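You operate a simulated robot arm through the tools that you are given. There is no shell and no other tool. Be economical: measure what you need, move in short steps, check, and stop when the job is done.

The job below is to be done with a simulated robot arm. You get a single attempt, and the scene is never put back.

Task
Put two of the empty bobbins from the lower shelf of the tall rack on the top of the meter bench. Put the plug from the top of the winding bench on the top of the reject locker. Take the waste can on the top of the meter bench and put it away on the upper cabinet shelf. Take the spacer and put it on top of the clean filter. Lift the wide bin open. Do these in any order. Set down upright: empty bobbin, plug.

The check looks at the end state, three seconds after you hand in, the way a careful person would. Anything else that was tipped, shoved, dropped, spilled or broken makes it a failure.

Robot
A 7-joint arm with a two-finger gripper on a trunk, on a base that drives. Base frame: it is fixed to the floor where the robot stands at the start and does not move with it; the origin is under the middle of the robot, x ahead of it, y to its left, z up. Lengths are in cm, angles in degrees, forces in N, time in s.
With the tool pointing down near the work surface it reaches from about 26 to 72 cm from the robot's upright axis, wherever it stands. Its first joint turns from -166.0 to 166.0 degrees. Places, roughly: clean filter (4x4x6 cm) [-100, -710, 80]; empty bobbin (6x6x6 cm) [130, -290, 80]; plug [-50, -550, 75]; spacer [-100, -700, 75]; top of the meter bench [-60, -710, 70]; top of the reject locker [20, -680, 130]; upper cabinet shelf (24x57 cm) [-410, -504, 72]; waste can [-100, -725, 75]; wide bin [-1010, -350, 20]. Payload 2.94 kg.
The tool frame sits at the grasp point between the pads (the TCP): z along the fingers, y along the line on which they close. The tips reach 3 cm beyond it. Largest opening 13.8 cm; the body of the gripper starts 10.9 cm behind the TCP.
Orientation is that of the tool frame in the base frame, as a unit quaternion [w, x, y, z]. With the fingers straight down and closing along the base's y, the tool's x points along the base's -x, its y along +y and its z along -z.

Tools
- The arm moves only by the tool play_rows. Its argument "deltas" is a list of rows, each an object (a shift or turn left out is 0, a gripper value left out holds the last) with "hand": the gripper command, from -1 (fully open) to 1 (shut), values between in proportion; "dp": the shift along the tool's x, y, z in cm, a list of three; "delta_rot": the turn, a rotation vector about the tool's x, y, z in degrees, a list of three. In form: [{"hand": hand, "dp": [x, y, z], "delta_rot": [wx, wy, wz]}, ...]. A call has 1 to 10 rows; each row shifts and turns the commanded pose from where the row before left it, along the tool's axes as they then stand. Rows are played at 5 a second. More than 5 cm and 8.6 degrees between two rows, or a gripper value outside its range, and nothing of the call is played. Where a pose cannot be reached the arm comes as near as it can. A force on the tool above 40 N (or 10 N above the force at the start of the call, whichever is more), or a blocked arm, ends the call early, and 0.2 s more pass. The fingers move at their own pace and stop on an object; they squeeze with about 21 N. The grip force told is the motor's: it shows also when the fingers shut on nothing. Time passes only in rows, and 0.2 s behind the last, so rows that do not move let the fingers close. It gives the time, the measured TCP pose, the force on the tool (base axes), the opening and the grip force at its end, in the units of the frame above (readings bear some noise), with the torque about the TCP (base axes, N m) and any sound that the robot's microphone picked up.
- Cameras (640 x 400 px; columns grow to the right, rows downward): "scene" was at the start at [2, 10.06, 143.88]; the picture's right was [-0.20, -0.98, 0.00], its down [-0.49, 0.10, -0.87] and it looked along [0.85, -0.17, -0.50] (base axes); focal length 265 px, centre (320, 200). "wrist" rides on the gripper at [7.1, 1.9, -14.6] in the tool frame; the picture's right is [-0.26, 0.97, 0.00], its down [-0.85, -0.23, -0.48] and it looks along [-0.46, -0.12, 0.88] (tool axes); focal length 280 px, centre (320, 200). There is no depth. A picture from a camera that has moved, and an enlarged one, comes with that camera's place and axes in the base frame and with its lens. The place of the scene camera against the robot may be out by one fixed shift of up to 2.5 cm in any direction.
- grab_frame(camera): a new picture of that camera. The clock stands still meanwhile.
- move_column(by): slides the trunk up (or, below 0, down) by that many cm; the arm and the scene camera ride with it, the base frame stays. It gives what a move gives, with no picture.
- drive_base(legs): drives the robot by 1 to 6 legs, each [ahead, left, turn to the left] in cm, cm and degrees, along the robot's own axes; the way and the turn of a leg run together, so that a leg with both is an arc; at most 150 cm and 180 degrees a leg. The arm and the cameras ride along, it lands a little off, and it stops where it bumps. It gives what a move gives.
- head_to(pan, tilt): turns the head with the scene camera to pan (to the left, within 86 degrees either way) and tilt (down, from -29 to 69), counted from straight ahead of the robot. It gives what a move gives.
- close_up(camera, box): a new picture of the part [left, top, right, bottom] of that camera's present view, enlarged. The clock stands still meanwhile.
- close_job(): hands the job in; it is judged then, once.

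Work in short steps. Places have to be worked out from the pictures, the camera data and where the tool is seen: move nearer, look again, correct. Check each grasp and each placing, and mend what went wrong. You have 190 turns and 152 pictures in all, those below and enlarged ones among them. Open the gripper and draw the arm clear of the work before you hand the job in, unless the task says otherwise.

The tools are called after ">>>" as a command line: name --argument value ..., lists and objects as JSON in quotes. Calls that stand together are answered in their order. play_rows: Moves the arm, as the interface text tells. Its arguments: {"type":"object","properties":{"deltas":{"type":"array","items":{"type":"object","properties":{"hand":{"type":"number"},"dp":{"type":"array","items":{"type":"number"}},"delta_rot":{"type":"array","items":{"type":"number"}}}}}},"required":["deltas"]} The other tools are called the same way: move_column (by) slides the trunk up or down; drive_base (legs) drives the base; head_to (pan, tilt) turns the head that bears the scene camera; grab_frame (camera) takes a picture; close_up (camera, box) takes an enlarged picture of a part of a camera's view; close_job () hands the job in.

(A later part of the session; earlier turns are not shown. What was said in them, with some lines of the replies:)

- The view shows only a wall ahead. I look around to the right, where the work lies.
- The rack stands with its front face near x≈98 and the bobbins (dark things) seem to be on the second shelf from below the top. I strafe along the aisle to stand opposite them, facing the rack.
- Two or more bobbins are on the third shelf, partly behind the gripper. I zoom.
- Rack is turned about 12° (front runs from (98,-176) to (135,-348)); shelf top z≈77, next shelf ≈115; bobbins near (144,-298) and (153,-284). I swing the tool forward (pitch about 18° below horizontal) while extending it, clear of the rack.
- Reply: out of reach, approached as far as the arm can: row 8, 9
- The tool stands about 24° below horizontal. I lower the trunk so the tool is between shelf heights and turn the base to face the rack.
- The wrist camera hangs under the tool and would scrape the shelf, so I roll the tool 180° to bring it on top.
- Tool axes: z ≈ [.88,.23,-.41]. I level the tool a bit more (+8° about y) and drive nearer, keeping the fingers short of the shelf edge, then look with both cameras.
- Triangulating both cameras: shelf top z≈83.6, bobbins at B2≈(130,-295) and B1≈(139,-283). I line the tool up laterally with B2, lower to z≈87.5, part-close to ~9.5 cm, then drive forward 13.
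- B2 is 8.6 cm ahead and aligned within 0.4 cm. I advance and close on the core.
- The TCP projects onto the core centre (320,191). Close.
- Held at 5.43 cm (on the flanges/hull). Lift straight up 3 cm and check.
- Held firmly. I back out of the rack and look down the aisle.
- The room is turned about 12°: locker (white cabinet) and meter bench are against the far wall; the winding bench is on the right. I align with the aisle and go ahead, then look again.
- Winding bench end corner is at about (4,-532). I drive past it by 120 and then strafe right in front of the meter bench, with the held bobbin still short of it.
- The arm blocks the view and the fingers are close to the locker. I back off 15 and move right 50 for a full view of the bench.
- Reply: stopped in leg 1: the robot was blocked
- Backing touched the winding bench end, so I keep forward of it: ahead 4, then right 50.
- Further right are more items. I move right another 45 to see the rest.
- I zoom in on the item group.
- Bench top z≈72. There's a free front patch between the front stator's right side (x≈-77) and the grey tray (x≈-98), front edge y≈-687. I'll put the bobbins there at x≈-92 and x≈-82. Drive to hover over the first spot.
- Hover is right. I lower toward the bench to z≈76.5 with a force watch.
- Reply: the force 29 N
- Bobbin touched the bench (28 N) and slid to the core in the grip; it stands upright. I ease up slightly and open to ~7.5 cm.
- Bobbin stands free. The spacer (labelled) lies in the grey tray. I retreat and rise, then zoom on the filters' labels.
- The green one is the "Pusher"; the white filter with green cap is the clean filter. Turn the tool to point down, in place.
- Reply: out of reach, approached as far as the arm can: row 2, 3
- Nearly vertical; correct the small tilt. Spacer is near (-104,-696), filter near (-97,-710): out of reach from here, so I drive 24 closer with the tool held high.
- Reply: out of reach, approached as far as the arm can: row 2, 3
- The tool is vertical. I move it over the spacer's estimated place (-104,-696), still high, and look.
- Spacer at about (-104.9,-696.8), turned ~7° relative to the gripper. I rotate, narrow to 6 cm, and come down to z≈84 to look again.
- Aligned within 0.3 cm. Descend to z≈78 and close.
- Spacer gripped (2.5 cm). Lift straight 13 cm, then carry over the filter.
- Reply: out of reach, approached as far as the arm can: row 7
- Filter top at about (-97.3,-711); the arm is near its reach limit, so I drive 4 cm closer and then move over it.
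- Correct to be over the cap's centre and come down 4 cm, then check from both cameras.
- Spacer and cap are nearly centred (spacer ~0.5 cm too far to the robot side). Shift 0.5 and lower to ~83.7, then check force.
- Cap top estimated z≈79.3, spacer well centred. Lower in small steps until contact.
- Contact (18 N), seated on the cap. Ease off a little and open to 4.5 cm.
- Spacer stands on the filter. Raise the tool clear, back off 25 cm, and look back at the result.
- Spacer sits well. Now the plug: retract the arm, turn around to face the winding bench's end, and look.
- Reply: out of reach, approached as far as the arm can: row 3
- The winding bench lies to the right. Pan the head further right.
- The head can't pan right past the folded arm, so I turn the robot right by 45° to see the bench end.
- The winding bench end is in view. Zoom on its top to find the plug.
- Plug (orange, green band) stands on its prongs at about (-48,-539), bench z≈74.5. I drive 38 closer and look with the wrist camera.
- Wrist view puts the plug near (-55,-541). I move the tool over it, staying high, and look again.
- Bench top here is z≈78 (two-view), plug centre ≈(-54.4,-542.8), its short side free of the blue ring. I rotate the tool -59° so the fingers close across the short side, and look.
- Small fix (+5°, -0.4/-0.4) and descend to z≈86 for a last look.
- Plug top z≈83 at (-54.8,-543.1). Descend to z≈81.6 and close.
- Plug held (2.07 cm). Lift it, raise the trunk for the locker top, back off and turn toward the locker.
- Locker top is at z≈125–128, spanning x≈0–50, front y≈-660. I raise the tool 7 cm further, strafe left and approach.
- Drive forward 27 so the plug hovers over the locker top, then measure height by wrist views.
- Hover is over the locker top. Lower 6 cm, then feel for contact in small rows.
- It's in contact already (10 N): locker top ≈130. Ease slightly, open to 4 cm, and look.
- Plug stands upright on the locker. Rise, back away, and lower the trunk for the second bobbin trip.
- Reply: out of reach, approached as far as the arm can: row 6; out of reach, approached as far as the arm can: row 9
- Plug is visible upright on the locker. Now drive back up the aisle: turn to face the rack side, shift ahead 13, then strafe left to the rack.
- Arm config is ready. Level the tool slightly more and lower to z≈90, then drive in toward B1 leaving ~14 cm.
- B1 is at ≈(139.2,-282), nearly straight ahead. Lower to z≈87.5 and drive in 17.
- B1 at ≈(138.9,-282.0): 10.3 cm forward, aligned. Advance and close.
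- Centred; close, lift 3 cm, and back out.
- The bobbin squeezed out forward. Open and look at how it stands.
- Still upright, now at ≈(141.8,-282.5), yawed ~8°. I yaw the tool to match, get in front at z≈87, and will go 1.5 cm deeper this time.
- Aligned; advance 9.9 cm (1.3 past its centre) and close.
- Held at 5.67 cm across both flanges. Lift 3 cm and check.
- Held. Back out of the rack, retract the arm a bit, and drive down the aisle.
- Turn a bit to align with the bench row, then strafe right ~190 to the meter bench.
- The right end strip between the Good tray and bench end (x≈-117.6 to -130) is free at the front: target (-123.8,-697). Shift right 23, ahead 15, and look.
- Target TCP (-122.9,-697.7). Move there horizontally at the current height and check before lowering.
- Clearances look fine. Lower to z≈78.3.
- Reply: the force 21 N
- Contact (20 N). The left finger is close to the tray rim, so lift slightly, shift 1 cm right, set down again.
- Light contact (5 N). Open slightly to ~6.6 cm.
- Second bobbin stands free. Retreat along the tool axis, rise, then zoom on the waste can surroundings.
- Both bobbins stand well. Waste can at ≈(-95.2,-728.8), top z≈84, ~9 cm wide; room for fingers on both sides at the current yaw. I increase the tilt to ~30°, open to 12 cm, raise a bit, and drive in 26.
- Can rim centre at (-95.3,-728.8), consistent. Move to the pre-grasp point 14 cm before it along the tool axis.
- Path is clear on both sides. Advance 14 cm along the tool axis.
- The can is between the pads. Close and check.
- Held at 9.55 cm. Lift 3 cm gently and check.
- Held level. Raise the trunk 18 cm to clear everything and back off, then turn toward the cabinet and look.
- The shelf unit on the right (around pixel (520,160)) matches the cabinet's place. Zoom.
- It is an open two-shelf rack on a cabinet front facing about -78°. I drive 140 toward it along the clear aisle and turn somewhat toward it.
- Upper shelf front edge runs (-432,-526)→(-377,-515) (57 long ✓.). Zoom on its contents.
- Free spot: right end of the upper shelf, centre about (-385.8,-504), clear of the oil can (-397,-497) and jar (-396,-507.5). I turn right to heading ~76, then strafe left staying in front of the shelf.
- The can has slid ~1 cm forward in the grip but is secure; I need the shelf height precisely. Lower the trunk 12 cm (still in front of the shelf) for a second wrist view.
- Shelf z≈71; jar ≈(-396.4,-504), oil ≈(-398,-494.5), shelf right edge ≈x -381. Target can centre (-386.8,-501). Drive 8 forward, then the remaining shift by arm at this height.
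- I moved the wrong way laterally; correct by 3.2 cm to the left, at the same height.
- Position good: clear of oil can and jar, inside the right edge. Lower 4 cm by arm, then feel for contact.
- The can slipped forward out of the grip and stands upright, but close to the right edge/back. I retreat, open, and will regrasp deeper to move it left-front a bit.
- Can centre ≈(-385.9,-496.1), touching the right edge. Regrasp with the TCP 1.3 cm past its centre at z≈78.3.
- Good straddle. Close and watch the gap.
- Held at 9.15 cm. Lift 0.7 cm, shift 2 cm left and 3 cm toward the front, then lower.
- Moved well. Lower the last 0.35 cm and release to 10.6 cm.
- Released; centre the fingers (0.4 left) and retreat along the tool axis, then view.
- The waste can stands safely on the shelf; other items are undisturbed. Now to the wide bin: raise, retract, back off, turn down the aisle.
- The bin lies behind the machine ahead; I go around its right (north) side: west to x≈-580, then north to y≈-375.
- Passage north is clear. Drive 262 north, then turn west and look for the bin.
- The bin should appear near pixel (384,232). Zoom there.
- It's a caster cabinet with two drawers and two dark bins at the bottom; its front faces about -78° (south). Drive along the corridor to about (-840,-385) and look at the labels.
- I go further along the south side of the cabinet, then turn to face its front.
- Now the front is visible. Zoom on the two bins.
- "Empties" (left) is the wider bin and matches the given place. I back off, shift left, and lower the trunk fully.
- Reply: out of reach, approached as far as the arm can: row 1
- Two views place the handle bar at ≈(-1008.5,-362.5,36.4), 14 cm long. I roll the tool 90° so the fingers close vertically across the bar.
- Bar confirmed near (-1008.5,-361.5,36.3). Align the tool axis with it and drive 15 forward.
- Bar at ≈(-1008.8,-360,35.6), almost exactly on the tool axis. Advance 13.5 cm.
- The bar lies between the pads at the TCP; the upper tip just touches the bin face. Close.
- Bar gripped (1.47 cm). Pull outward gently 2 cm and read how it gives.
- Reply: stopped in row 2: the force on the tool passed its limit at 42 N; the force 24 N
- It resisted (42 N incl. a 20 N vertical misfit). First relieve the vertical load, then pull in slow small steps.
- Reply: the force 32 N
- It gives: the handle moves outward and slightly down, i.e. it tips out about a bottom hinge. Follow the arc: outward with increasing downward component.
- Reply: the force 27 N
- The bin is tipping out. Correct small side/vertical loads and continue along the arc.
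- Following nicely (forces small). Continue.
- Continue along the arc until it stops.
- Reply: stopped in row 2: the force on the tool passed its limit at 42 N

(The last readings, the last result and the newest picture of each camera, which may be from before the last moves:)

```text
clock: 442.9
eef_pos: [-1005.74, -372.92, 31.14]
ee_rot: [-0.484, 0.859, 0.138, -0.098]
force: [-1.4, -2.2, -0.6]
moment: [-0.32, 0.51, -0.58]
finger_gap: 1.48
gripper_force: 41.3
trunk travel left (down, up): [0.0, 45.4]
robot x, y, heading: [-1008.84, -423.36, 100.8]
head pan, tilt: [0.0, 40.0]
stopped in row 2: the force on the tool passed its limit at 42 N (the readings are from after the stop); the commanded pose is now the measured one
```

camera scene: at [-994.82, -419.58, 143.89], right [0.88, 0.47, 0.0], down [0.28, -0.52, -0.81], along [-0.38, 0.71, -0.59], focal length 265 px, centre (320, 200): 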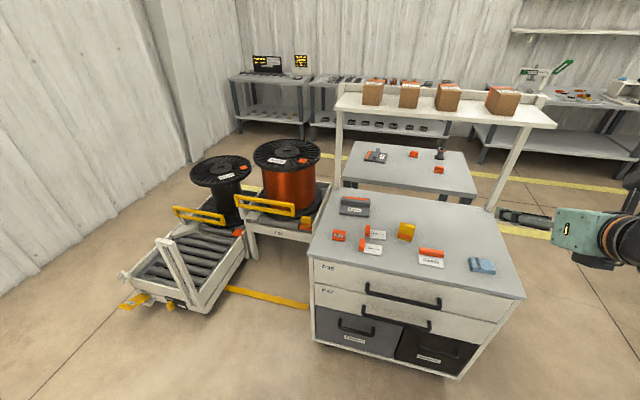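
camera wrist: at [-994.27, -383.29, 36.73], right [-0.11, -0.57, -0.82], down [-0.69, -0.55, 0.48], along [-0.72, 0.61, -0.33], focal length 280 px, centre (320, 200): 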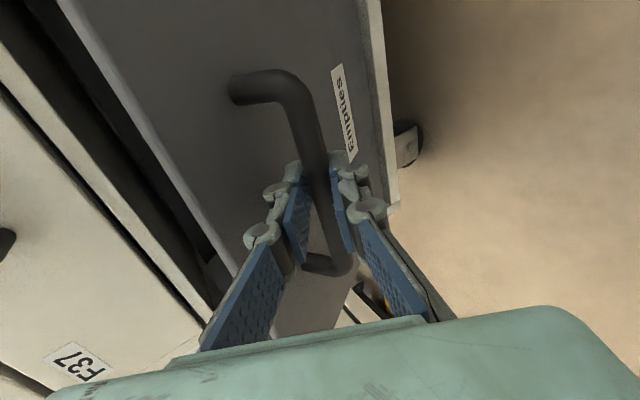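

Limit reached — possibly the end stop. Try a slow small push again along the arc to confirm.

>>> play_rows --deltas '[{"dp": [-0.01, 0.15, -0.07]}, {"dp": [-0.01, 0.15, -0.07]}, {"dp": [-0.01, 0.15, -0.07]}, {"dp": [-0.01, 0.15, -0.07]}, {}]'

>>> grab_frame --camera "scene"

```text
clock: 443.8
eef_pos: [-1005.84, -372.75, 31.25]
ee_rot: [-0.489, 0.855, 0.14, -0.099]
force: [-2.6, -5.4, 6.1]
moment: [-0.25, 0.83, -0.47]
finger_gap: 1.5
gripper_force: 41.4
trunk travel left (down, up): [0.0, 45.4]
robot x, y, heading: [-1008.95, -423.45, 101.2]
head pan, tilt: [0.0, 40.0]
stopped in row 4: the force on the tool passed its limit at 42 N (the readings are from after the stop); the commanded pose is now the measured one
```

```text
17 pictures are left
camera scene: at [-1020.97, -427.52, 114.79], right [0.98, 0.19, 0.0], down [0.12, -0.63, -0.77], along [-0.15, 0.75, -0.64], focal length 265 px, centre (320, 200)
```

scene: 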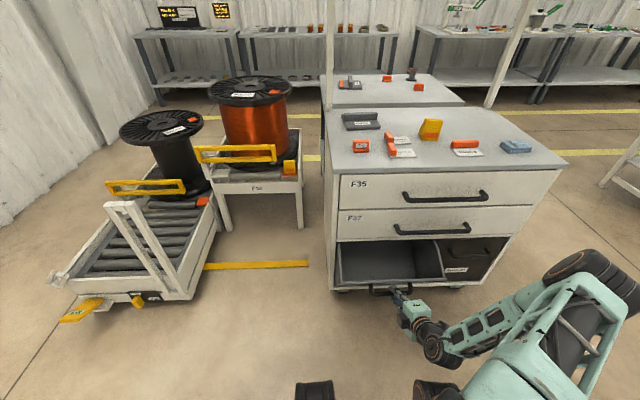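

The bin is open with its interior visible and it stops firmly here. Release the handle and see if it stays.

>>> play_rows --deltas '[{"hand": 0.3}, {}, {}, {}]'

>>> grab_frame --camera "wrist"

```text
clock: 444.8
eef_pos: [-1005.71, -372.71, 31.1]
ee_rot: [-0.488, 0.856, 0.141, -0.097]
force: [0.2, 2.7, 2.1]
moment: [-0.03, 0.04, -0.05]
finger_gap: 4.98
gripper_force: 1.6
trunk travel left (down, up): [0.0, 45.4]
robot x, y, heading: [-1008.51, -423.63, 100.9]
head pan, tilt: [0.0, 40.0]
```

```text
16 pictures are left
camera wrist: at [-994.21, -383.08, 36.67], right [-0.11, -0.55, -0.83], down [-0.69, -0.56, 0.46], along [-0.72, 0.62, -0.32], focal length 280 px, centre (320, 200)
```

wrist: 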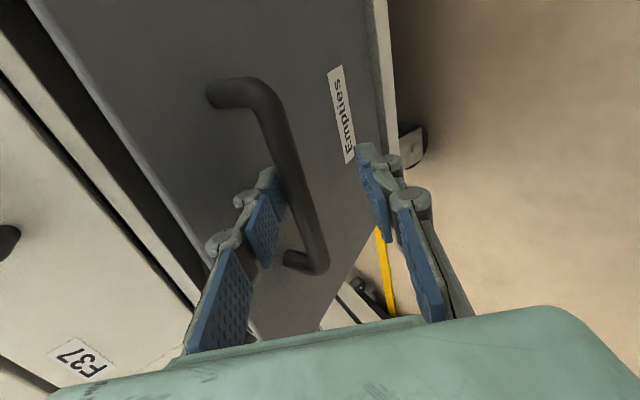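

The bar seems to have followed the upper finger a little. Open further and check whether the bin creeps back.

>>> play_rows --deltas '[{"hand": -0.1}, {}, {}, {}]'

>>> grab_frame --camera "wrist"

```text
clock: 445.8
eef_pos: [-1005.74, -372.76, 31.14]
ee_rot: [-0.487, 0.856, 0.14, -0.098]
force: [-0.9, 2.9, 1.1]
moment: [0.03, 0.03, -0.05]
finger_gap: 7.74
gripper_force: 1.2
trunk travel left (down, up): [0.0, 45.4]
robot x, y, heading: [-1009.1, -423.62, 100.8]
head pan, tilt: [0.0, 40.0]
```

```text
15 pictures are left
camera wrist: at [-994.22, -383.1, 36.67], right [-0.11, -0.56, -0.82], down [-0.69, -0.56, 0.46], along [-0.72, 0.62, -0.32], focal length 280 px, centre (320, 200)
```

wrist: 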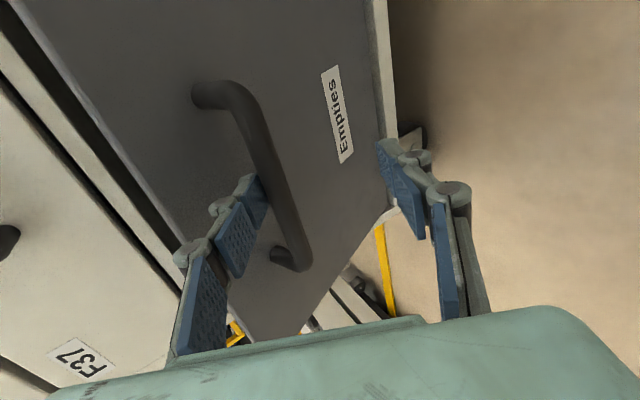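

The bin self-closes lightly, so it must go further, past its balance. The stop was likely my fingertips (3 cm beyond the bar) jamming on the bin face. Back off 1.4 cm along the tool axis and regrip with less depth.

>>> play_rows --deltas '[{"dp": [0, 0, -0.7]}, {"dp": [0, 0, -0.7]}, {"hand": 1}, {}, {}, {}, {}]'

>>> grab_frame --camera "wrist"

```text
clock: 447.4
eef_pos: [-1005.37, -373.61, 32.04]
ee_rot: [-0.49, 0.855, 0.141, -0.098]
force: [-0.9, 0.1, -0.1]
moment: [0.05, -0.02, 0.01]
finger_gap: 0.02
gripper_force: 21.2
trunk travel left (down, up): [0.0, 45.4]
robot x, y, heading: [-1009.03, -423.81, 101.0]
head pan, tilt: [0.0, 40.0]
```

```text
14 pictures are left
camera wrist: at [-993.89, -384.06, 37.47], right [-0.11, -0.55, -0.83], down [-0.69, -0.56, 0.46], along [-0.72, 0.62, -0.32], focal length 280 px, centre (320, 200)
```

wrist: 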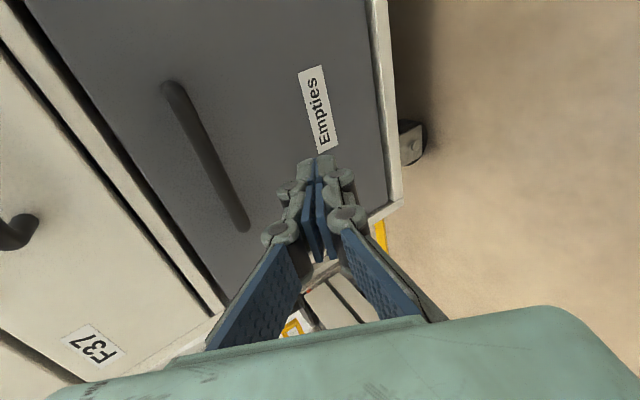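

The bar slipped and the bin swung shut. Redo: open, reposition on the axis line in front of the handle, and grip with the bar nearer the fingertips.

>>> play_rows --deltas '[{"dp": [0, 0, -2.5], "hand": -0.2}, {"dp": [0, 0, -2.5]}, {"dp": [0.28, -3.28, 0.27]}, {"dp": [0.28, -3.28, 0.27]}, {"dp": [0.28, -3.28, 0.27]}, {}, {"dp": [0, 0, 3]}, {"dp": [0, 0, 3]}, {"dp": [0, 0, 3]}, {}]'

>>> grab_frame --camera "wrist"

```text
clock: 449.6
eef_pos: [-1007.31, -364.89, 37.89]
ee_rot: [-0.488, 0.856, 0.139, -0.099]
force: [-0.9, -0.4, 0.6]
moment: [-0.04, -0.02, 0.01]
finger_gap: 8.3
gripper_force: 0.1
trunk travel left (down, up): [0.0, 45.4]
robot x, y, heading: [-1008.88, -423.62, 100.7]
head pan, tilt: [0.0, 40.0]
```

```text
13 pictures are left
camera wrist: at [-995.87, -375.36, 43.36], right [-0.11, -0.56, -0.82], down [-0.69, -0.56, 0.47], along [-0.72, 0.62, -0.32], focal length 280 px, centre (320, 200)
```

wrist: 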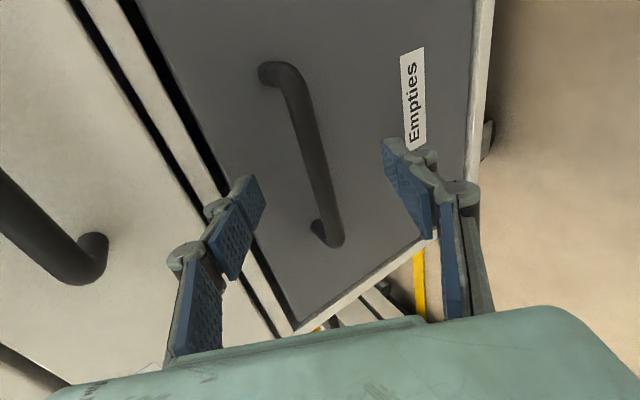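

Advance 2 cm more (bar then ~1.5 cm beyond the TCP) and close.

>>> play_rows --deltas '[{"dp": [0, 0, 2]}, {"hand": 1}, {}, {}, {}, {}, {}]'

>>> grab_frame --camera "wrist"

```text
clock: 451.2
eef_pos: [-1008.03, -363.28, 37.03]
ee_rot: [-0.49, 0.855, 0.139, -0.1]
force: [-2.6, 5.3, 12.1]
moment: [0.14, 1.06, -0.41]
finger_gap: 1.52
gripper_force: 41.6
trunk travel left (down, up): [0.0, 45.4]
robot x, y, heading: [-1008.75, -423.92, 101.0]
head pan, tilt: [0.0, 40.0]
```

```text
12 pictures are left
camera wrist: at [-996.56, -373.73, 42.47], right [-0.11, -0.55, -0.83], down [-0.69, -0.56, 0.47], along [-0.72, 0.62, -0.32], focal length 280 px, centre (320, 200)
```

wrist: 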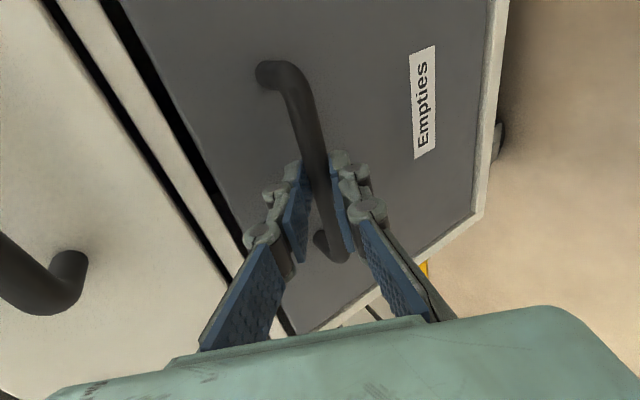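

Gripped. Pull along the known arc again.

>>> play_rows --deltas '[{"dp": [0, -0.12, -0.08]}, {"dp": [-0.047, 0.25, -0.277]}, {"dp": [-0.047, 0.25, -0.277]}, {"dp": [-0.047, 0.25, -0.277]}, {"dp": [-0.047, 0.25, -0.277]}, {"dp": [-0.047, 0.26, -0.27]}, {"dp": [-0.046, 0.285, -0.255]}, {"dp": [-0.046, 0.285, -0.255]}, {"dp": [-0.046, 0.285, -0.255]}, {"dp": [-0.046, 0.285, -0.255]}]'

```text
clock: 453.4
eef_pos: [-1007.32, -366.69, 36.18]
ee_rot: [-0.487, 0.856, 0.14, -0.098]
force: [5.2, 4.4, 10.1]
moment: [0.13, 0.99, -0.45]
finger_gap: 1.54
gripper_force: 41.4
trunk travel left (down, up): [0.0, 45.4]
robot x, y, heading: [-1008.45, -423.74, 101.0]
head pan, tilt: [0.0, 40.0]
```

Good. Continue.

>>> play_rows --deltas '[{"dp": [-0.04, 0.31, -0.25]}, {"dp": [-0.04, 0.32, -0.245]}, {"dp": [-0.04, 0.33, -0.24]}, {"dp": [-0.04, 0.33, -0.24]}, {"dp": [-0.04, 0.34, -0.235]}, {"dp": [-0.04, 0.35, -0.23]}, {"dp": [-0.04, 0.36, -0.225]}, {"dp": [-0.04, 0.36, -0.22]}, {"dp": [-0.04, 0.37, -0.215]}, {"dp": [-0.04, 0.38, -0.21]}]'

>>> play_rows --deltas '[{"dp": [-0.03, 0.38, -0.2]}, {"dp": [-0.03, 0.39, -0.2]}, {"dp": [-0.02, 0.39, -0.19]}, {"dp": [-0.02, 0.4, -0.19]}, {"dp": [-0.02, 0.4, -0.18]}, {"dp": [-0.02, 0.41, -0.18]}, {"dp": [-0.02, 0.41, -0.17]}]'

```text
clock: 455.6
eef_pos: [-1006.42, -370.53, 34.34]
ee_rot: [-0.486, 0.857, 0.139, -0.098]
force: [11.9, 6.9, 3.0]
moment: [0.07, 0.77, -0.61]
finger_gap: 1.56
gripper_force: 41.7
trunk travel left (down, up): [0.0, 45.4]
robot x, y, heading: [-1008.84, -423.74, 101.0]
head pan, tilt: [0.0, 40.0]
```

```text
clock: 457.2
eef_pos: [-1005.91, -372.82, 32.57]
ee_rot: [-0.488, 0.856, 0.14, -0.098]
force: [14.7, 0.3, 8.9]
moment: [0.08, 0.84, -0.54]
finger_gap: 1.54
gripper_force: 41.3
trunk travel left (down, up): [0.0, 45.4]
robot x, y, heading: [-1008.68, -423.94, 100.9]
head pan, tilt: [0.0, 40.0]
```

Near the earlier stop point with low force. Relieve the sideways load and continue past it in small rows.

>>> play_rows --deltas '[{"dp": [0.2, 0.0, -0.1]}, {"dp": [0.0, 0.38, -0.15]}, {"dp": [0.0, 0.38, -0.15]}, {"dp": [0.0, 0.39, -0.14]}, {"dp": [0.0, 0.39, -0.13]}, {"dp": [0.0, 0.4, -0.12]}, {"dp": [0.0, 0.4, -0.11]}, {"dp": [0.0, 0.4, -0.1]}]'

>>> grab_frame --camera "wrist"

```text
clock: 458.5
eef_pos: [-1005.71, -373.51, 31.9]
ee_rot: [-0.487, 0.856, 0.141, -0.102]
force: [-1.9, 3.2, -4.3]
moment: [-0.37, 0.7, -0.62]
finger_gap: 1.52
gripper_force: 41.4
trunk travel left (down, up): [0.0, 45.4]
robot x, y, heading: [-1008.77, -423.41, 101.2]
head pan, tilt: [0.0, 40.0]
stopped in row 6: the force on the tool passed its limit at 45 N (the readings are from after the stop); the commanded pose is now the measured one
```

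```text
11 pictures are left
camera wrist: at [-994.12, -383.93, 37.36], right [-0.11, -0.56, -0.82], down [-0.68, -0.56, 0.47], along [-0.72, 0.61, -0.32], focal length 280 px, centre (320, 200)
```

wrist: 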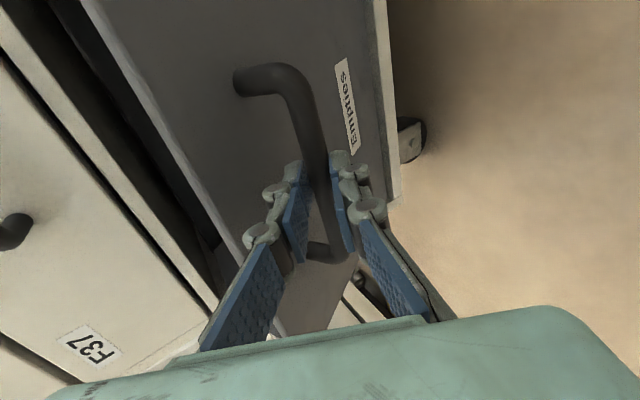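

Same stop again (≈37° open), so it is either the end stop or a detent. I load it gradually along the tangent to see whether it gives further.

>>> play_rows --deltas '[{"dp": [-0.015, 0.2, -0.05]}, {"dp": [-0.015, 0.2, -0.05]}, {}, {}]'

>>> play_rows --deltas '[{"dp": [-0.007, 0.1, -0.03]}, {}, {}]'

```text
clock: 459.3
eef_pos: [-1005.71, -373.45, 32.0]
ee_rot: [-0.492, 0.853, 0.143, -0.101]
force: [-0.1, -3.2, 3.5]
moment: [-0.25, 0.92, -0.56]
finger_gap: 1.55
gripper_force: 41.1
trunk travel left (down, up): [0.0, 45.4]
robot x, y, heading: [-1008.85, -423.34, 100.8]
head pan, tilt: [0.0, 40.0]
stopped in row 3: the force on the tool passed its limit at 41 N (the readings are from after the stop); the commanded pose is now the measured one
```

```text
clock: 460.1
eef_pos: [-1005.74, -373.36, 32.11]
ee_rot: [-0.493, 0.852, 0.144, -0.1]
force: [-5.2, -6.5, 7.7]
moment: [-0.2, 0.96, -0.4]
finger_gap: 1.56
gripper_force: 41.4
trunk travel left (down, up): [0.0, 45.4]
robot x, y, heading: [-1008.98, -423.68, 100.8]
head pan, tilt: [0.0, 40.0]
```

It's a firm end stop. Now release very gently (small opening) and see whether it stays put.

>>> play_rows --deltas '[{"hand": 0.7}, {}, {}, {}, {}, {}]'

>>> grab_frame --camera "wrist"

```text
clock: 461.5
eef_pos: [-1005.69, -373.46, 32.12]
ee_rot: [-0.494, 0.852, 0.144, -0.1]
force: [-0.3, 0.4, 0.5]
moment: [0.03, 0.04, -0.01]
finger_gap: 2.14
gripper_force: 0.3
trunk travel left (down, up): [0.0, 45.4]
robot x, y, heading: [-1009.03, -423.98, 101.0]
head pan, tilt: [0.0, 40.0]
```

```text
10 pictures are left
camera wrist: at [-994.1, -383.71, 37.43], right [-0.1, -0.55, -0.83], down [-0.68, -0.57, 0.46], along [-0.72, 0.61, -0.31], focal length 280 px, centre (320, 200)
```

wrist: 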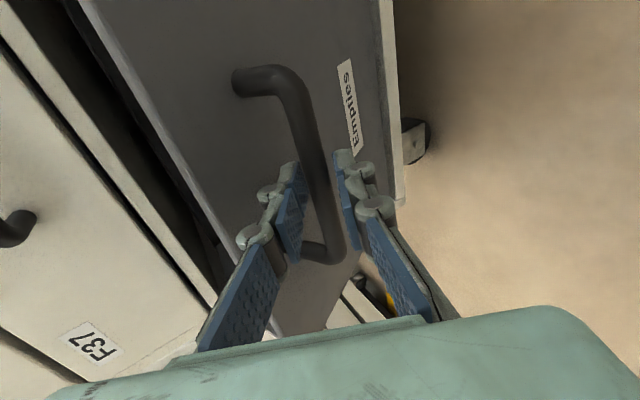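

Force is now zero and the bar hasn't moved. Open a bit more and check again.

>>> play_rows --deltas '[{"hand": 0.45}, {}, {}, {}, {}, {}, {}]'

>>> grab_frame --camera "wrist"

```text
clock: 463.1
eef_pos: [-1005.67, -373.35, 32.05]
ee_rot: [-0.493, 0.852, 0.143, -0.1]
force: [-1.0, 0.8, 2.1]
moment: [0.01, 0.03, 0.0]
finger_gap: 3.91
gripper_force: 0.6
trunk travel left (down, up): [0.0, 45.4]
robot x, y, heading: [-1008.35, -423.73, 100.7]
head pan, tilt: [0.0, 40.0]
```

```text
9 pictures are left
camera wrist: at [-994.09, -383.71, 37.42], right [-0.1, -0.55, -0.83], down [-0.68, -0.57, 0.46], along [-0.72, 0.61, -0.31], focal length 280 px, centre (320, 200)
```

wrist: 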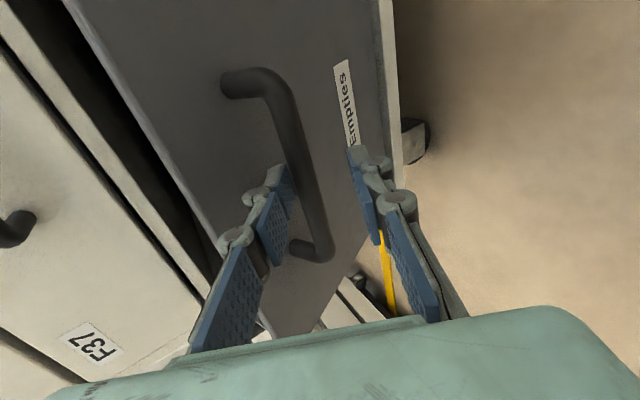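

It still tends to swing back (~2 N). Perhaps there is a catch at the end that needs a firmer pull. Regrip and load it in tiny steps, ratcheting the force limit.

>>> play_rows --deltas '[{"hand": 1}, {}, {}, {}, {"dp": [0, 0.08, -0.02]}, {"dp": [0, 0.08, -0.02]}, {}]'

>>> play_rows --deltas '[{"dp": [0, 0.06, -0.015]}, {}]'

```text
clock: 464.7
eef_pos: [-1005.69, -373.27, 32.15]
ee_rot: [-0.494, 0.852, 0.144, -0.099]
force: [0.4, 5.7, -5.5]
moment: [-0.29, 0.69, -0.6]
finger_gap: 1.54
gripper_force: 41.4
trunk travel left (down, up): [0.0, 45.4]
robot x, y, heading: [-1008.83, -423.29, 101.2]
head pan, tilt: [0.0, 40.0]
```

```text
clock: 465.3
eef_pos: [-1005.76, -373.34, 32.13]
ee_rot: [-0.494, 0.852, 0.144, -0.1]
force: [-4.9, 11.2, -13.9]
moment: [-0.39, 0.68, -0.65]
finger_gap: 1.55
gripper_force: 41.5
trunk travel left (down, up): [0.0, 45.4]
robot x, y, heading: [-1008.44, -423.59, 101.0]
head pan, tilt: [0.0, 40.0]
```

The load is radial (pulling me in and down), so the true arc is steeper here than I assumed — not a stop. Move more downward.

>>> play_rows --deltas '[{"dp": [0, 0.17, 0.1]}, {"dp": [0, 0.17, 0.1]}, {}]'

>>> play_rows --deltas '[{"dp": [0, 0.17, 0.1]}, {"dp": [0, 0.17, 0.1]}, {}]'

```text
clock: 466.1
eef_pos: [-1005.63, -373.28, 32.11]
ee_rot: [-0.496, 0.85, 0.146, -0.099]
force: [-9.6, 12.7, -18.4]
moment: [-0.52, 0.66, -0.69]
finger_gap: 1.53
gripper_force: 41.7
trunk travel left (down, up): [0.0, 45.4]
robot x, y, heading: [-1008.85, -423.42, 101.0]
head pan, tilt: [0.0, 40.0]
```

```text
clock: 466.9
eef_pos: [-1005.73, -373.05, 32.33]
ee_rot: [-0.499, 0.848, 0.148, -0.1]
force: [-15.4, -9.5, 5.7]
moment: [-0.43, 0.81, -0.56]
finger_gap: 1.57
gripper_force: 41.8
trunk travel left (down, up): [0.0, 45.4]
robot x, y, heading: [-1008.94, -423.46, 101.0]
head pan, tilt: [0.0, 40.0]
```

The tool isn't following downward commands; something in the arm may be blocked. Look with the scene camera.

>>> grab_frame --camera "scene"

```text
8 pictures are left
camera scene: at [-1021.23, -428.09, 114.86], right [0.98, 0.19, 0.0], down [0.12, -0.62, -0.77], along [-0.14, 0.76, -0.64], focal length 265 px, centre (320, 200)
```

scene: 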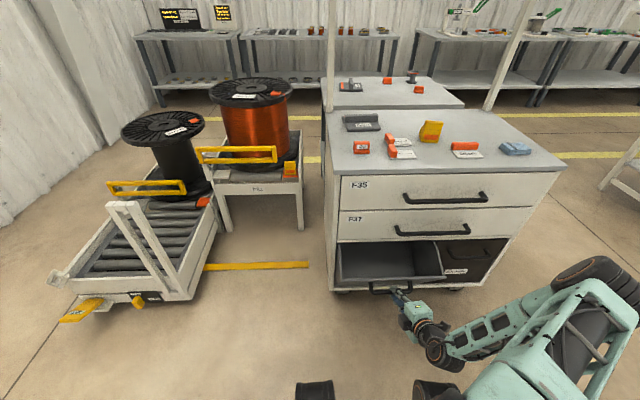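

The wrist is likely blocked by the robot's own base front as it comes back and down. I release (bin swings shut), back the robot off 13 cm, and regrasp with a longer reach.

>>> play_rows --deltas '[{"hand": -0.2}, {}, {"dp": [0, 0, -2.5]}, {"dp": [0, 0, -2.5]}, {"dp": [0.28, -3.28, 0.27]}, {"dp": [0.28, -3.28, 0.27]}, {"dp": [0.28, -3.28, 0.27]}, {}]'

>>> drive_base --legs '[[-13, 0, 0]]'

```text
clock: 468.7
eef_pos: [-1004.91, -372.29, 41.37]
ee_rot: [-0.49, 0.854, 0.142, -0.1]
force: [-0.3, 0.7, 0.3]
moment: [0.04, 0.0, 0.02]
finger_gap: 8.29
gripper_force: 0.1
trunk travel left (down, up): [0.0, 45.4]
robot x, y, heading: [-1008.72, -423.67, 101.2]
head pan, tilt: [0.0, 40.0]
```

```text
clock: 470.0
eef_pos: [-1002.6, -385.17, 41.4]
ee_rot: [-0.491, 0.853, 0.144, -0.102]
force: [-0.7, 0.4, 0.3]
moment: [0.02, -0.04, 0.03]
finger_gap: 8.25
gripper_force: 0.2
trunk travel left (down, up): [0.0, 45.4]
robot x, y, heading: [-1006.14, -436.66, 100.9]
head pan, tilt: [0.0, 40.0]
```

Move to the pre-grasp line and extend to the bar.

>>> play_rows --deltas '[{"dp": [0.65, -1.85, 3.12]}, {"dp": [0.65, -1.85, 3.12]}, {"dp": [0.65, -1.85, 3.12]}, {"dp": [0.65, -1.85, 3.12]}, {"dp": [0, 0, 3]}, {"dp": [0, 0, 3]}, {"dp": [0, 0, 3]}, {}]'

>>> grab_frame --camera "wrist"

```text
clock: 471.8
eef_pos: [-1008.08, -363.28, 37.12]
ee_rot: [-0.49, 0.854, 0.144, -0.102]
force: [-0.3, -0.1, 0.0]
moment: [0.0, 0.01, 0.01]
finger_gap: 8.31
gripper_force: 0.1
trunk travel left (down, up): [0.0, 45.4]
robot x, y, heading: [-1006.32, -436.31, 100.9]
head pan, tilt: [0.0, 40.0]
```

```text
7 pictures are left
camera wrist: at [-996.36, -373.57, 42.49], right [-0.11, -0.55, -0.83], down [-0.68, -0.57, 0.46], along [-0.73, 0.61, -0.32], focal length 280 px, centre (320, 200)
```

wrist: 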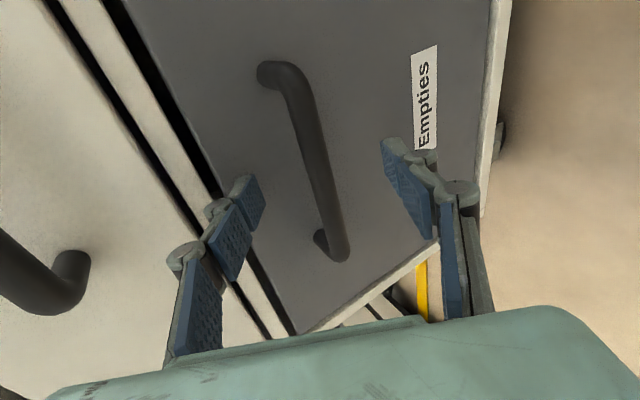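

Reached. Close and pull along the known arc.

>>> play_rows --deltas '[{"hand": 1}, {}, {}, {}, {}, {"dp": [0, -0.12, -0.08]}, {"dp": [-0.047, 0.25, -0.277]}, {"dp": [-0.047, 0.25, -0.277]}, {"dp": [-0.047, 0.25, -0.277]}, {"dp": [-0.047, 0.25, -0.277]}]'

>>> play_rows --deltas '[{"dp": [-0.047, 0.26, -0.27]}, {"dp": [-0.046, 0.285, -0.255]}, {"dp": [-0.046, 0.285, -0.255]}, {"dp": [-0.046, 0.285, -0.255]}, {"dp": [-0.046, 0.285, -0.255]}, {"dp": [-0.04, 0.31, -0.25]}, {"dp": [-0.04, 0.32, -0.245]}, {"dp": [-0.04, 0.33, -0.24]}, {"dp": [-0.04, 0.33, -0.24]}, {"dp": [-0.04, 0.34, -0.235]}]'

>>> play_rows --deltas '[{"dp": [-0.04, 0.35, -0.23]}, {"dp": [-0.04, 0.36, -0.225]}, {"dp": [-0.04, 0.36, -0.22]}, {"dp": [-0.02, 0.37, -0.215]}, {"dp": [-0.02, 0.38, -0.21]}, {"dp": [-0.02, 0.38, -0.2]}, {"dp": [-0.02, 0.39, -0.2]}, {"dp": [-0.02, 0.39, -0.19]}, {"dp": [-0.01, 0.4, -0.19]}]'

```text
clock: 474.0
eef_pos: [-1007.59, -364.75, 36.73]
ee_rot: [-0.489, 0.854, 0.144, -0.102]
force: [-1.1, 11.2, -8.3]
moment: [-0.14, 0.84, -0.52]
finger_gap: 1.58
gripper_force: 41.6
trunk travel left (down, up): [0.0, 45.4]
robot x, y, heading: [-1006.14, -436.39, 101.3]
head pan, tilt: [0.0, 40.0]
```

```text
clock: 476.2
eef_pos: [-1006.76, -368.32, 35.67]
ee_rot: [-0.491, 0.853, 0.142, -0.101]
force: [8.8, 5.2, 5.5]
moment: [0.12, 0.99, -0.4]
finger_gap: 1.6
gripper_force: 41.8
trunk travel left (down, up): [0.0, 45.4]
robot x, y, heading: [-1006.22, -436.38, 101.1]
head pan, tilt: [0.0, 40.0]
```

```text
clock: 478.2
eef_pos: [-1006.08, -371.7, 33.67]
ee_rot: [-0.493, 0.852, 0.143, -0.101]
force: [9.1, -9.4, 24.3]
moment: [0.21, 1.15, -0.45]
finger_gap: 1.55
gripper_force: 41.7
trunk travel left (down, up): [0.0, 45.4]
robot x, y, heading: [-1006.04, -436.96, 101.1]
head pan, tilt: [0.0, 40.0]
```

Slightly too low; relieve and continue with a shallower slope.

>>> play_rows --deltas '[{"dp": [0.05, -0.18, -0.12]}, {"dp": [-0.02, 0.34, -0.2]}, {"dp": [-0.02, 0.34, -0.2]}, {"dp": [-0.02, 0.35, -0.19]}, {"dp": [-0.02, 0.35, -0.19]}, {"dp": [-0.02, 0.36, -0.18]}, {}]'

>>> play_rows --deltas '[{"dp": [-0.02, 0.2, -0.1]}, {"dp": [-0.02, 0.2, -0.1]}, {"dp": [-0.02, 0.2, -0.1]}, {"dp": [-0.02, 0.2, -0.09]}, {}]'

```text
clock: 479.8
eef_pos: [-1005.63, -373.4, 32.34]
ee_rot: [-0.488, 0.855, 0.144, -0.103]
force: [-12.2, 23.0, -26.4]
moment: [-0.42, 0.63, -0.47]
finger_gap: 1.55
gripper_force: 41.6
trunk travel left (down, up): [0.0, 45.4]
robot x, y, heading: [-1006.25, -436.3, 101.3]
head pan, tilt: [0.0, 40.0]
```

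```text
clock: 481.0
eef_pos: [-1005.38, -374.03, 31.94]
ee_rot: [-0.489, 0.854, 0.144, -0.104]
force: [-17.5, 27.1, -29.5]
moment: [-0.4, 0.79, -0.21]
finger_gap: 1.6
gripper_force: 42.0
trunk travel left (down, up): [0.0, 45.4]
robot x, y, heading: [-1006.24, -436.73, 101.2]
head pan, tilt: [0.0, 40.0]
```

Strong radial load inward/down: step along it (in/down) and continue more steeply.

>>> play_rows --deltas '[{"dp": [-0.05, 0.13, 0.2]}, {"dp": [-0.05, 0.13, 0.1]}, {}]'

>>> play_rows --deltas '[{"dp": [0, 0.25, 0.0]}, {"dp": [0, 0.25, 0.0]}, {}]'

```text
clock: 481.8
eef_pos: [-1005.39, -374.05, 31.93]
ee_rot: [-0.492, 0.853, 0.143, -0.102]
force: [-8.0, -15.3, 13.5]
moment: [-0.3, 1.04, -0.06]
finger_gap: 1.59
gripper_force: 41.6
trunk travel left (down, up): [0.0, 45.4]
robot x, y, heading: [-1006.08, -436.13, 101.0]
head pan, tilt: [0.0, 40.0]
```

```text
clock: 482.4
eef_pos: [-1005.47, -373.97, 31.86]
ee_rot: [-0.494, 0.852, 0.143, -0.103]
force: [2.2, -15.3, 19.4]
moment: [-0.02, 1.05, -0.47]
finger_gap: 1.54
gripper_force: 41.8
trunk travel left (down, up): [0.0, 45.4]
robot x, y, heading: [-1005.84, -436.09, 101.1]
head pan, tilt: [0.0, 40.0]
stopped in row 3: the force on the tool passed its limit at 41 N (the readings are from after the stop); the commanded pose is now the measured one
```

It is a true end stop (third time, 0.4 cm further than before). Press it fully against the stop and release from there to see if it holds.

>>> play_rows --deltas '[{"dp": [-0.01, 0.15, -0.05]}, {"hand": 0.45}, {}, {}, {}, {}, {}]'

>>> grab_frame --camera "wrist"

```text
clock: 484.0
eef_pos: [-1005.46, -374.12, 31.52]
ee_rot: [-0.493, 0.852, 0.144, -0.101]
force: [-0.2, 0.7, -0.7]
moment: [-0.01, 0.0, 0.03]
finger_gap: 3.86
gripper_force: 0.2
trunk travel left (down, up): [0.0, 45.4]
robot x, y, heading: [-1006.21, -436.26, 101.1]
head pan, tilt: [0.0, 40.0]
```

```text
6 pictures are left
camera wrist: at [-993.76, -384.47, 36.81], right [-0.11, -0.55, -0.83], down [-0.68, -0.57, 0.46], along [-0.73, 0.61, -0.31], focal length 280 px, centre (320, 200)
```

wrist: 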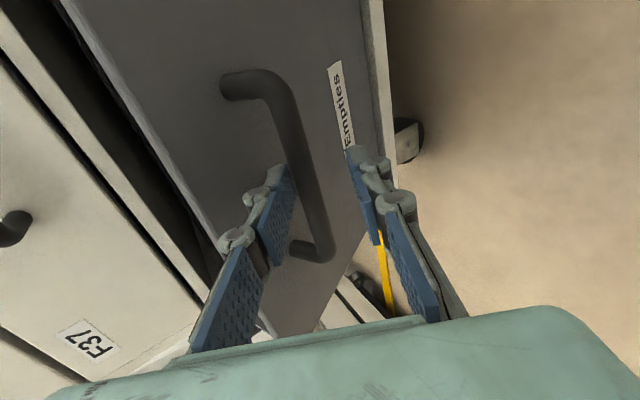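

Force is zero this time; the bar may be staying. Open wider to test.

>>> play_rows --deltas '[{"hand": -0.2}, {}, {}, {}, {}, {}]'

>>> grab_frame --camera "wrist"

```text
clock: 485.4
eef_pos: [-1005.39, -374.18, 31.47]
ee_rot: [-0.492, 0.853, 0.143, -0.102]
force: [1.1, 0.4, 0.3]
moment: [0.02, 0.01, -0.01]
finger_gap: 8.26
gripper_force: 0.0
trunk travel left (down, up): [0.0, 45.4]
robot x, y, heading: [-1006.18, -436.83, 101.0]
head pan, tilt: [0.0, 40.0]
```

```text
5 pictures are left
camera wrist: at [-993.76, -384.48, 36.8], right [-0.11, -0.55, -0.83], down [-0.68, -0.57, 0.46], along [-0.73, 0.61, -0.31], focal length 280 px, centre (320, 200)
```

wrist: 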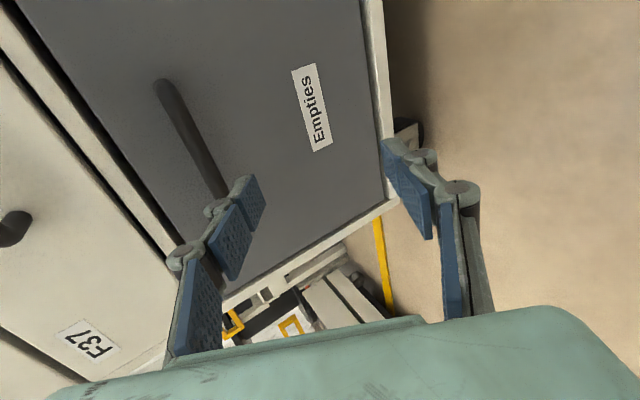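

The swing geometry shows the bin face tips up while my tool keeps its angle, so at ~31° the gripper jams against the bin's rim — not a real stop. The tool must pitch up as the bin opens, from a longer reach. Retreat, then back the robot 8 cm.

>>> play_rows --deltas '[{"dp": [0, 0, -3]}, {"dp": [0.28, -3.28, 0.27]}, {"dp": [0.28, -3.28, 0.27]}, {"dp": [0.28, -3.28, 0.27]}, {}]'

>>> drive_base --legs '[[-8, 0, 0]]'

```text
clock: 486.6
eef_pos: [-1005.42, -370.9, 41.24]
ee_rot: [-0.492, 0.853, 0.144, -0.102]
force: [0.1, -0.1, -0.8]
moment: [0.04, 0.03, 0.0]
finger_gap: 8.3
gripper_force: 0.1
trunk travel left (down, up): [0.0, 45.4]
robot x, y, heading: [-1006.2, -436.32, 101.2]
head pan, tilt: [0.0, 40.0]
```

```text
clock: 487.7
eef_pos: [-1003.74, -378.66, 41.25]
ee_rot: [-0.492, 0.853, 0.143, -0.102]
force: [0.0, 0.0, 0.2]
moment: [-0.06, 0.01, 0.02]
finger_gap: 8.29
gripper_force: 0.0
trunk travel left (down, up): [0.0, 45.4]
robot x, y, heading: [-1004.35, -444.07, 101.1]
head pan, tilt: [0.0, 40.0]
```

Approach the bar again from this longer reach.

>>> play_rows --deltas '[{"dp": [0.7, -2.15, 2.5]}, {"dp": [0.7, -2.15, 2.5]}, {"dp": [0, 0, 3.5]}, {"dp": [0, 0, 3.6]}, {"dp": [0, 0, 3.6]}, {}]'

```text
clock: 489.1
eef_pos: [-1008.21, -363.37, 37.06]
ee_rot: [-0.492, 0.852, 0.144, -0.102]
force: [-0.5, -0.8, 0.4]
moment: [0.01, 0.02, -0.01]
finger_gap: 8.27
gripper_force: 0.0
trunk travel left (down, up): [0.0, 45.4]
robot x, y, heading: [-1004.92, -444.51, 101.0]
head pan, tilt: [0.0, 40.0]
```

Reached. Close and pull the first 10° with the tool pitching up as the bin turns.

>>> play_rows --deltas '[{"hand": 1}, {}, {}, {}, {}, {"dp": [-0.052, 0.25, -0.295], "delta_rot": [0.7, 0, 0]}, {"dp": [-0.052, 0.275, -0.295], "delta_rot": [0.7, 0, 0]}, {"dp": [-0.052, 0.275, -0.295], "delta_rot": [0.7, 0, 0]}, {"dp": [-0.052, 0.275, -0.295], "delta_rot": [0.7, 0, 0]}, {"dp": [-0.052, 0.275, -0.295], "delta_rot": [0.7, 0, 0]}]'

>>> play_rows --deltas '[{"dp": [-0.05, 0.284, -0.287], "delta_rot": [0.7, 0, 0]}, {"dp": [-0.05, 0.284, -0.287], "delta_rot": [0.7, 0, 0]}, {"dp": [-0.05, 0.284, -0.287], "delta_rot": [0.7, 0, 0]}, {"dp": [-0.05, 0.284, -0.287], "delta_rot": [0.7, 0, 0]}, {"dp": [-0.05, 0.284, -0.287], "delta_rot": [0.7, 0, 0]}, {"dp": [-0.049, 0.292, -0.279], "delta_rot": [0.7, 0, 0]}, {"dp": [-0.049, 0.292, -0.279], "delta_rot": [0.7, 0, 0]}, {"dp": [-0.049, 0.292, -0.279], "delta_rot": [0.7, 0, 0]}, {"dp": [-0.049, 0.292, -0.279], "delta_rot": [0.7, 0, 0]}, {"dp": [-0.049, 0.292, -0.279], "delta_rot": [0.7, 0, 0]}]'

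```text
clock: 491.3
eef_pos: [-1007.76, -365.24, 36.6]
ee_rot: [-0.518, 0.837, 0.141, -0.107]
force: [-3.3, 8.9, -6.3]
moment: [-0.11, 0.69, -0.41]
finger_gap: 1.54
gripper_force: 41.6
trunk travel left (down, up): [0.0, 45.4]
robot x, y, heading: [-1004.89, -444.31, 101.1]
head pan, tilt: [0.0, 40.0]
```

```text
clock: 493.5
eef_pos: [-1006.9, -368.97, 34.97]
ee_rot: [-0.568, 0.805, 0.133, -0.114]
force: [-4.4, 9.7, -8.1]
moment: [-0.03, 0.09, -0.08]
finger_gap: 1.52
gripper_force: 41.5
trunk travel left (down, up): [0.0, 45.4]
robot x, y, heading: [-1004.85, -443.88, 101.0]
head pan, tilt: [0.0, 40.0]
```

Working well, low forces. Continue.

>>> play_rows --deltas '[{"dp": [-0.047, 0.31, -0.26], "delta_rot": [0.7, 0, 0]}, {"dp": [-0.047, 0.3, -0.27], "delta_rot": [0.7, 0, 0]}, {"dp": [-0.047, 0.296, -0.274], "delta_rot": [0.7, 0, 0]}, {"dp": [-0.047, 0.296, -0.274], "delta_rot": [0.7, 0, 0]}, {"dp": [-0.047, 0.296, -0.274], "delta_rot": [0.7, 0, 0]}, {"dp": [-0.044, 0.308, -0.265], "delta_rot": [0.7, 0, 0]}, {"dp": [-0.044, 0.308, -0.265], "delta_rot": [0.7, 0, 0]}, {"dp": [-0.044, 0.308, -0.265], "delta_rot": [0.7, 0, 0]}, {"dp": [-0.044, 0.308, -0.265], "delta_rot": [0.7, 0, 0]}, {"dp": [-0.044, 0.308, -0.265], "delta_rot": [0.7, 0, 0]}]'

>>> play_rows --deltas '[{"dp": [-0.041, 0.31, -0.257], "delta_rot": [0.7, 0, 0]}, {"dp": [-0.041, 0.31, -0.257], "delta_rot": [0.7, 0, 0]}, {"dp": [-0.041, 0.31, -0.257], "delta_rot": [0.7, 0, 0]}, {"dp": [-0.041, 0.31, -0.257], "delta_rot": [0.7, 0, 0]}, {"dp": [-0.041, 0.31, -0.257], "delta_rot": [0.7, 0, 0]}]'

```text
clock: 495.7
eef_pos: [-1006.09, -372.2, 32.79]
ee_rot: [-0.615, 0.769, 0.126, -0.122]
force: [-2.1, 19.4, -20.8]
moment: [-0.14, -0.82, -0.22]
finger_gap: 1.52
gripper_force: 41.3
trunk travel left (down, up): [0.0, 45.4]
robot x, y, heading: [-1004.8, -444.32, 101.1]
head pan, tilt: [0.0, 40.0]
```

```text
clock: 496.9
eef_pos: [-1005.72, -373.88, 31.27]
ee_rot: [-0.637, 0.751, 0.122, -0.126]
force: [1.0, 28.0, -25.2]
moment: [-0.17, -1.19, -0.34]
finger_gap: 1.55
gripper_force: 41.8
trunk travel left (down, up): [0.0, 45.4]
robot x, y, heading: [-1004.79, -444.51, 101.2]
head pan, tilt: [0.0, 40.0]
```

Radial pull again building; relieve inward/down, then continue steeper.

>>> play_rows --deltas '[{"dp": [0, 0.15, 0.2]}, {"dp": [-0.03, 0.33, -0.18], "delta_rot": [0.7, 0, 0]}, {"dp": [-0.03, 0.33, -0.19], "delta_rot": [0.7, 0, 0]}, {"dp": [-0.03, 0.33, -0.19], "delta_rot": [0.7, 0, 0]}, {"dp": [-0.03, 0.33, -0.19], "delta_rot": [0.7, 0, 0]}]'

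```text
clock: 498.1
eef_pos: [-1005.48, -374.53, 30.75]
ee_rot: [-0.661, 0.73, 0.118, -0.128]
force: [15.1, -4.9, 11.5]
moment: [0.52, -0.96, -0.09]
finger_gap: 1.58
gripper_force: 41.7
trunk travel left (down, up): [0.0, 45.4]
robot x, y, heading: [-1004.71, -444.41, 100.9]
head pan, tilt: [0.0, 40.0]
```

Past the previous sticking point. Continue in short steps.

>>> play_rows --deltas '[{"dp": [0.05, 0.3, -0.22], "delta_rot": [0.7, 0, 0]}, {"dp": [-0.03, 0.32, -0.23], "delta_rot": [0.7, 0, 0]}, {"dp": [-0.03, 0.32, -0.23], "delta_rot": [0.7, 0, 0]}, {"dp": [-0.03, 0.32, -0.23], "delta_rot": [0.7, 0, 0]}, {}]'

>>> grab_frame --camera "wrist"

```text
clock: 499.3
eef_pos: [-1005.37, -375.59, 29.46]
ee_rot: [-0.678, 0.714, 0.116, -0.131]
force: [18.2, -20.8, 21.3]
moment: [0.71, -0.86, -0.21]
finger_gap: 1.59
gripper_force: 41.6
trunk travel left (down, up): [0.0, 45.4]
robot x, y, heading: [-1004.93, -444.3, 101.0]
head pan, tilt: [0.0, 40.0]
```

```text
4 pictures are left
camera wrist: at [-993.56, -387.0, 27.95], right [-0.26, -0.14, -0.96], down [-0.63, -0.72, 0.28], along [-0.73, 0.67, 0.1], focal length 280 px, centre (320, 200)
```

wrist: 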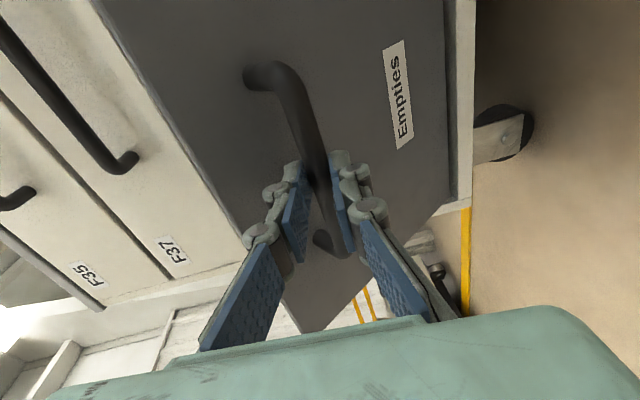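

It is clearly further open now. Relieve and continue.

>>> play_rows --deltas '[{"dp": [0.18, -0.15, -0.18]}, {"dp": [-0.02, 0.31, -0.25], "delta_rot": [0.7, 0, 0]}, {"dp": [-0.02, 0.31, -0.25], "delta_rot": [0.7, 0, 0]}, {"dp": [-0.02, 0.31, -0.25], "delta_rot": [0.7, 0, 0]}, {"dp": [-0.02, 0.32, -0.24], "delta_rot": [0.7, 0, 0]}, {"dp": [-0.02, 0.32, -0.24], "delta_rot": [0.7, 0, 0]}]'

>>> play_rows --deltas '[{"dp": [-0.02, 0.33, -0.24], "delta_rot": [0.7, 0, 0]}, {"dp": [-0.02, 0.33, -0.24], "delta_rot": [0.7, 0, 0]}, {"dp": [-0.02, 0.33, -0.235], "delta_rot": [0.7, 0, 0]}, {"dp": [-0.02, 0.33, -0.235], "delta_rot": [0.7, 0, 0]}, {"dp": [-0.02, 0.335, -0.23], "delta_rot": [0.7, 0, 0]}]'

```text
clock: 500.7
eef_pos: [-1005.02, -376.8, 27.76]
ee_rot: [0.697, -0.695, -0.114, 0.136]
force: [-3.7, 19.2, -2.5]
moment: [0.15, -1.01, -0.01]
finger_gap: 1.58
gripper_force: 41.6
trunk travel left (down, up): [0.0, 45.4]
robot x, y, heading: [-1004.53, -444.49, 101.1]
head pan, tilt: [0.0, 40.0]
```

```text
clock: 501.1
eef_pos: [-1004.92, -376.89, 27.85]
ee_rot: [0.704, -0.689, -0.111, 0.135]
force: [-0.5, 0.0, -1.2]
moment: [0.25, -1.03, -0.23]
finger_gap: 1.6
gripper_force: 42.0
trunk travel left (down, up): [0.0, 45.4]
robot x, y, heading: [-1004.86, -444.06, 101.3]
head pan, tilt: [0.0, 40.0]
stopped in row 2: the force on the tool passed its limit at 46 N (the readings are from after the stop); the commanded pose is now the measured one
```

Now ≈42° open; tangential load is near zero. Try a few slow steps further.

>>> play_rows --deltas '[{"dp": [-0.01, 0.13, -0.09], "delta_rot": [0.3, 0, 0]}, {"dp": [-0.01, 0.13, -0.09], "delta_rot": [0.3, 0, 0]}, {"dp": [-0.01, 0.13, -0.09], "delta_rot": [0.3, 0, 0]}, {}]'

```text
clock: 501.8
eef_pos: [-1004.99, -376.84, 27.72]
ee_rot: [0.705, -0.686, -0.116, 0.136]
force: [-5.5, -4.4, 3.0]
moment: [0.33, -1.05, 0.29]
finger_gap: 1.58
gripper_force: 41.9
trunk travel left (down, up): [0.0, 45.4]
robot x, y, heading: [-1004.78, -444.18, 101.3]
head pan, tilt: [0.0, 40.0]
stopped in row 3: the force on the tool passed its limit at 46 N (the readings are from after the stop); the commanded pose is now the measured one
```

Stiff again, likely the real end stop now. Release a little and read the forces.

>>> play_rows --deltas '[{"hand": 0.6}, {}, {}, {}, {}, {}, {}, {}]'

>>> grab_frame --camera "wrist"

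```text
clock: 503.6
eef_pos: [-1004.82, -376.72, 27.67]
ee_rot: [0.705, -0.686, -0.114, 0.137]
force: [-0.9, 0.5, 0.1]
moment: [0.01, -0.03, 0.0]
finger_gap: 2.75
gripper_force: 0.0
trunk travel left (down, up): [0.0, 45.4]
robot x, y, heading: [-1005.04, -444.4, 101.1]
head pan, tilt: [0.0, 40.0]
```

```text
3 pictures are left
camera wrist: at [-993.16, -387.98, 25.15], right [-0.28, -0.07, -0.96], down [-0.62, -0.75, 0.24], along [-0.73, 0.66, 0.17], focal length 280 px, centre (320, 200)
```

wrist: 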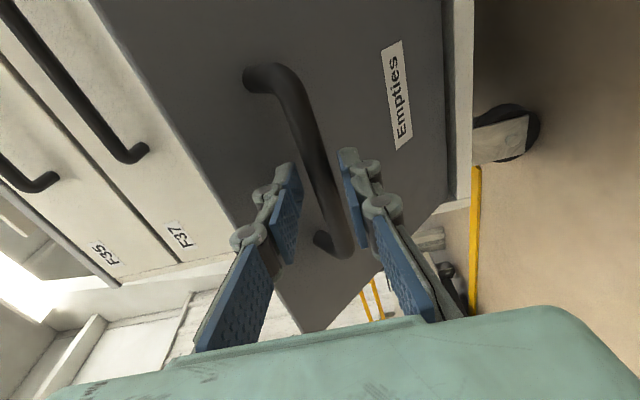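

The bar stays put with no contact on either pad — it holds now. Open more and back the robot straight off.

>>> play_rows --deltas '[{"hand": 0.1}, {}, {}, {}, {}]'

>>> drive_base --legs '[[-25, 0, 0]]'

>>> grab_frame --camera "scene"

```text
clock: 504.8
eef_pos: [-1005.03, -376.73, 27.73]
ee_rot: [0.706, -0.685, -0.115, 0.137]
force: [-0.4, -0.4, 0.1]
moment: [-0.01, 0.01, 0.03]
finger_gap: 6.18
gripper_force: 0.0
trunk travel left (down, up): [0.0, 45.4]
robot x, y, heading: [-1004.43, -444.11, 101.1]
head pan, tilt: [0.0, 40.0]
```

```text
clock: 506.6
eef_pos: [-999.79, -401.35, 27.77]
ee_rot: [0.706, -0.686, -0.113, 0.134]
force: [0.1, 0.3, -0.3]
moment: [0.0, 0.0, 0.01]
finger_gap: 6.2
gripper_force: 0.0
trunk travel left (down, up): [0.0, 45.4]
robot x, y, heading: [-999.97, -468.5, 100.9]
head pan, tilt: [0.0, 40.0]
```

```text
2 pictures are left
camera scene: at [-1012.08, -472.43, 114.85], right [0.98, 0.19, 0.0], down [0.12, -0.63, -0.77], along [-0.15, 0.75, -0.64], focal length 265 px, centre (320, 200)
```

scene: 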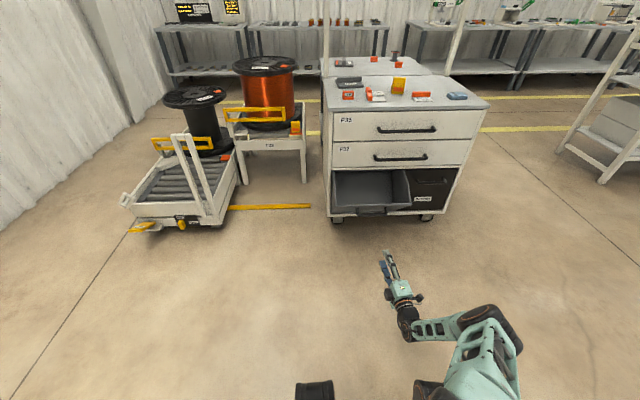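

The wide bin stays open with the arm clear. The bobbins, the plug, the spacer and the waste can were each checked after placing. I hand in.

>>> close_job

```text
The job is handed in.
```

All five tasks are done and handed in:
- **Bobbins:** two stand upright on top of the meter bench.
- **Plug:** it stands upright on top of the reject locker.
- **Spacer:** it sits on top of the clean filter.
- **Waste can:** it is at the right end of the upper cabinet shelf. It slipped from the grip while being set down and was re-placed.
- **Wide bin:** it swung shut on the first tries, but was still open after I released it and backed off.

Early on, the base also touched the end of the winding bench while backing up; I saw nothing disturbed there.
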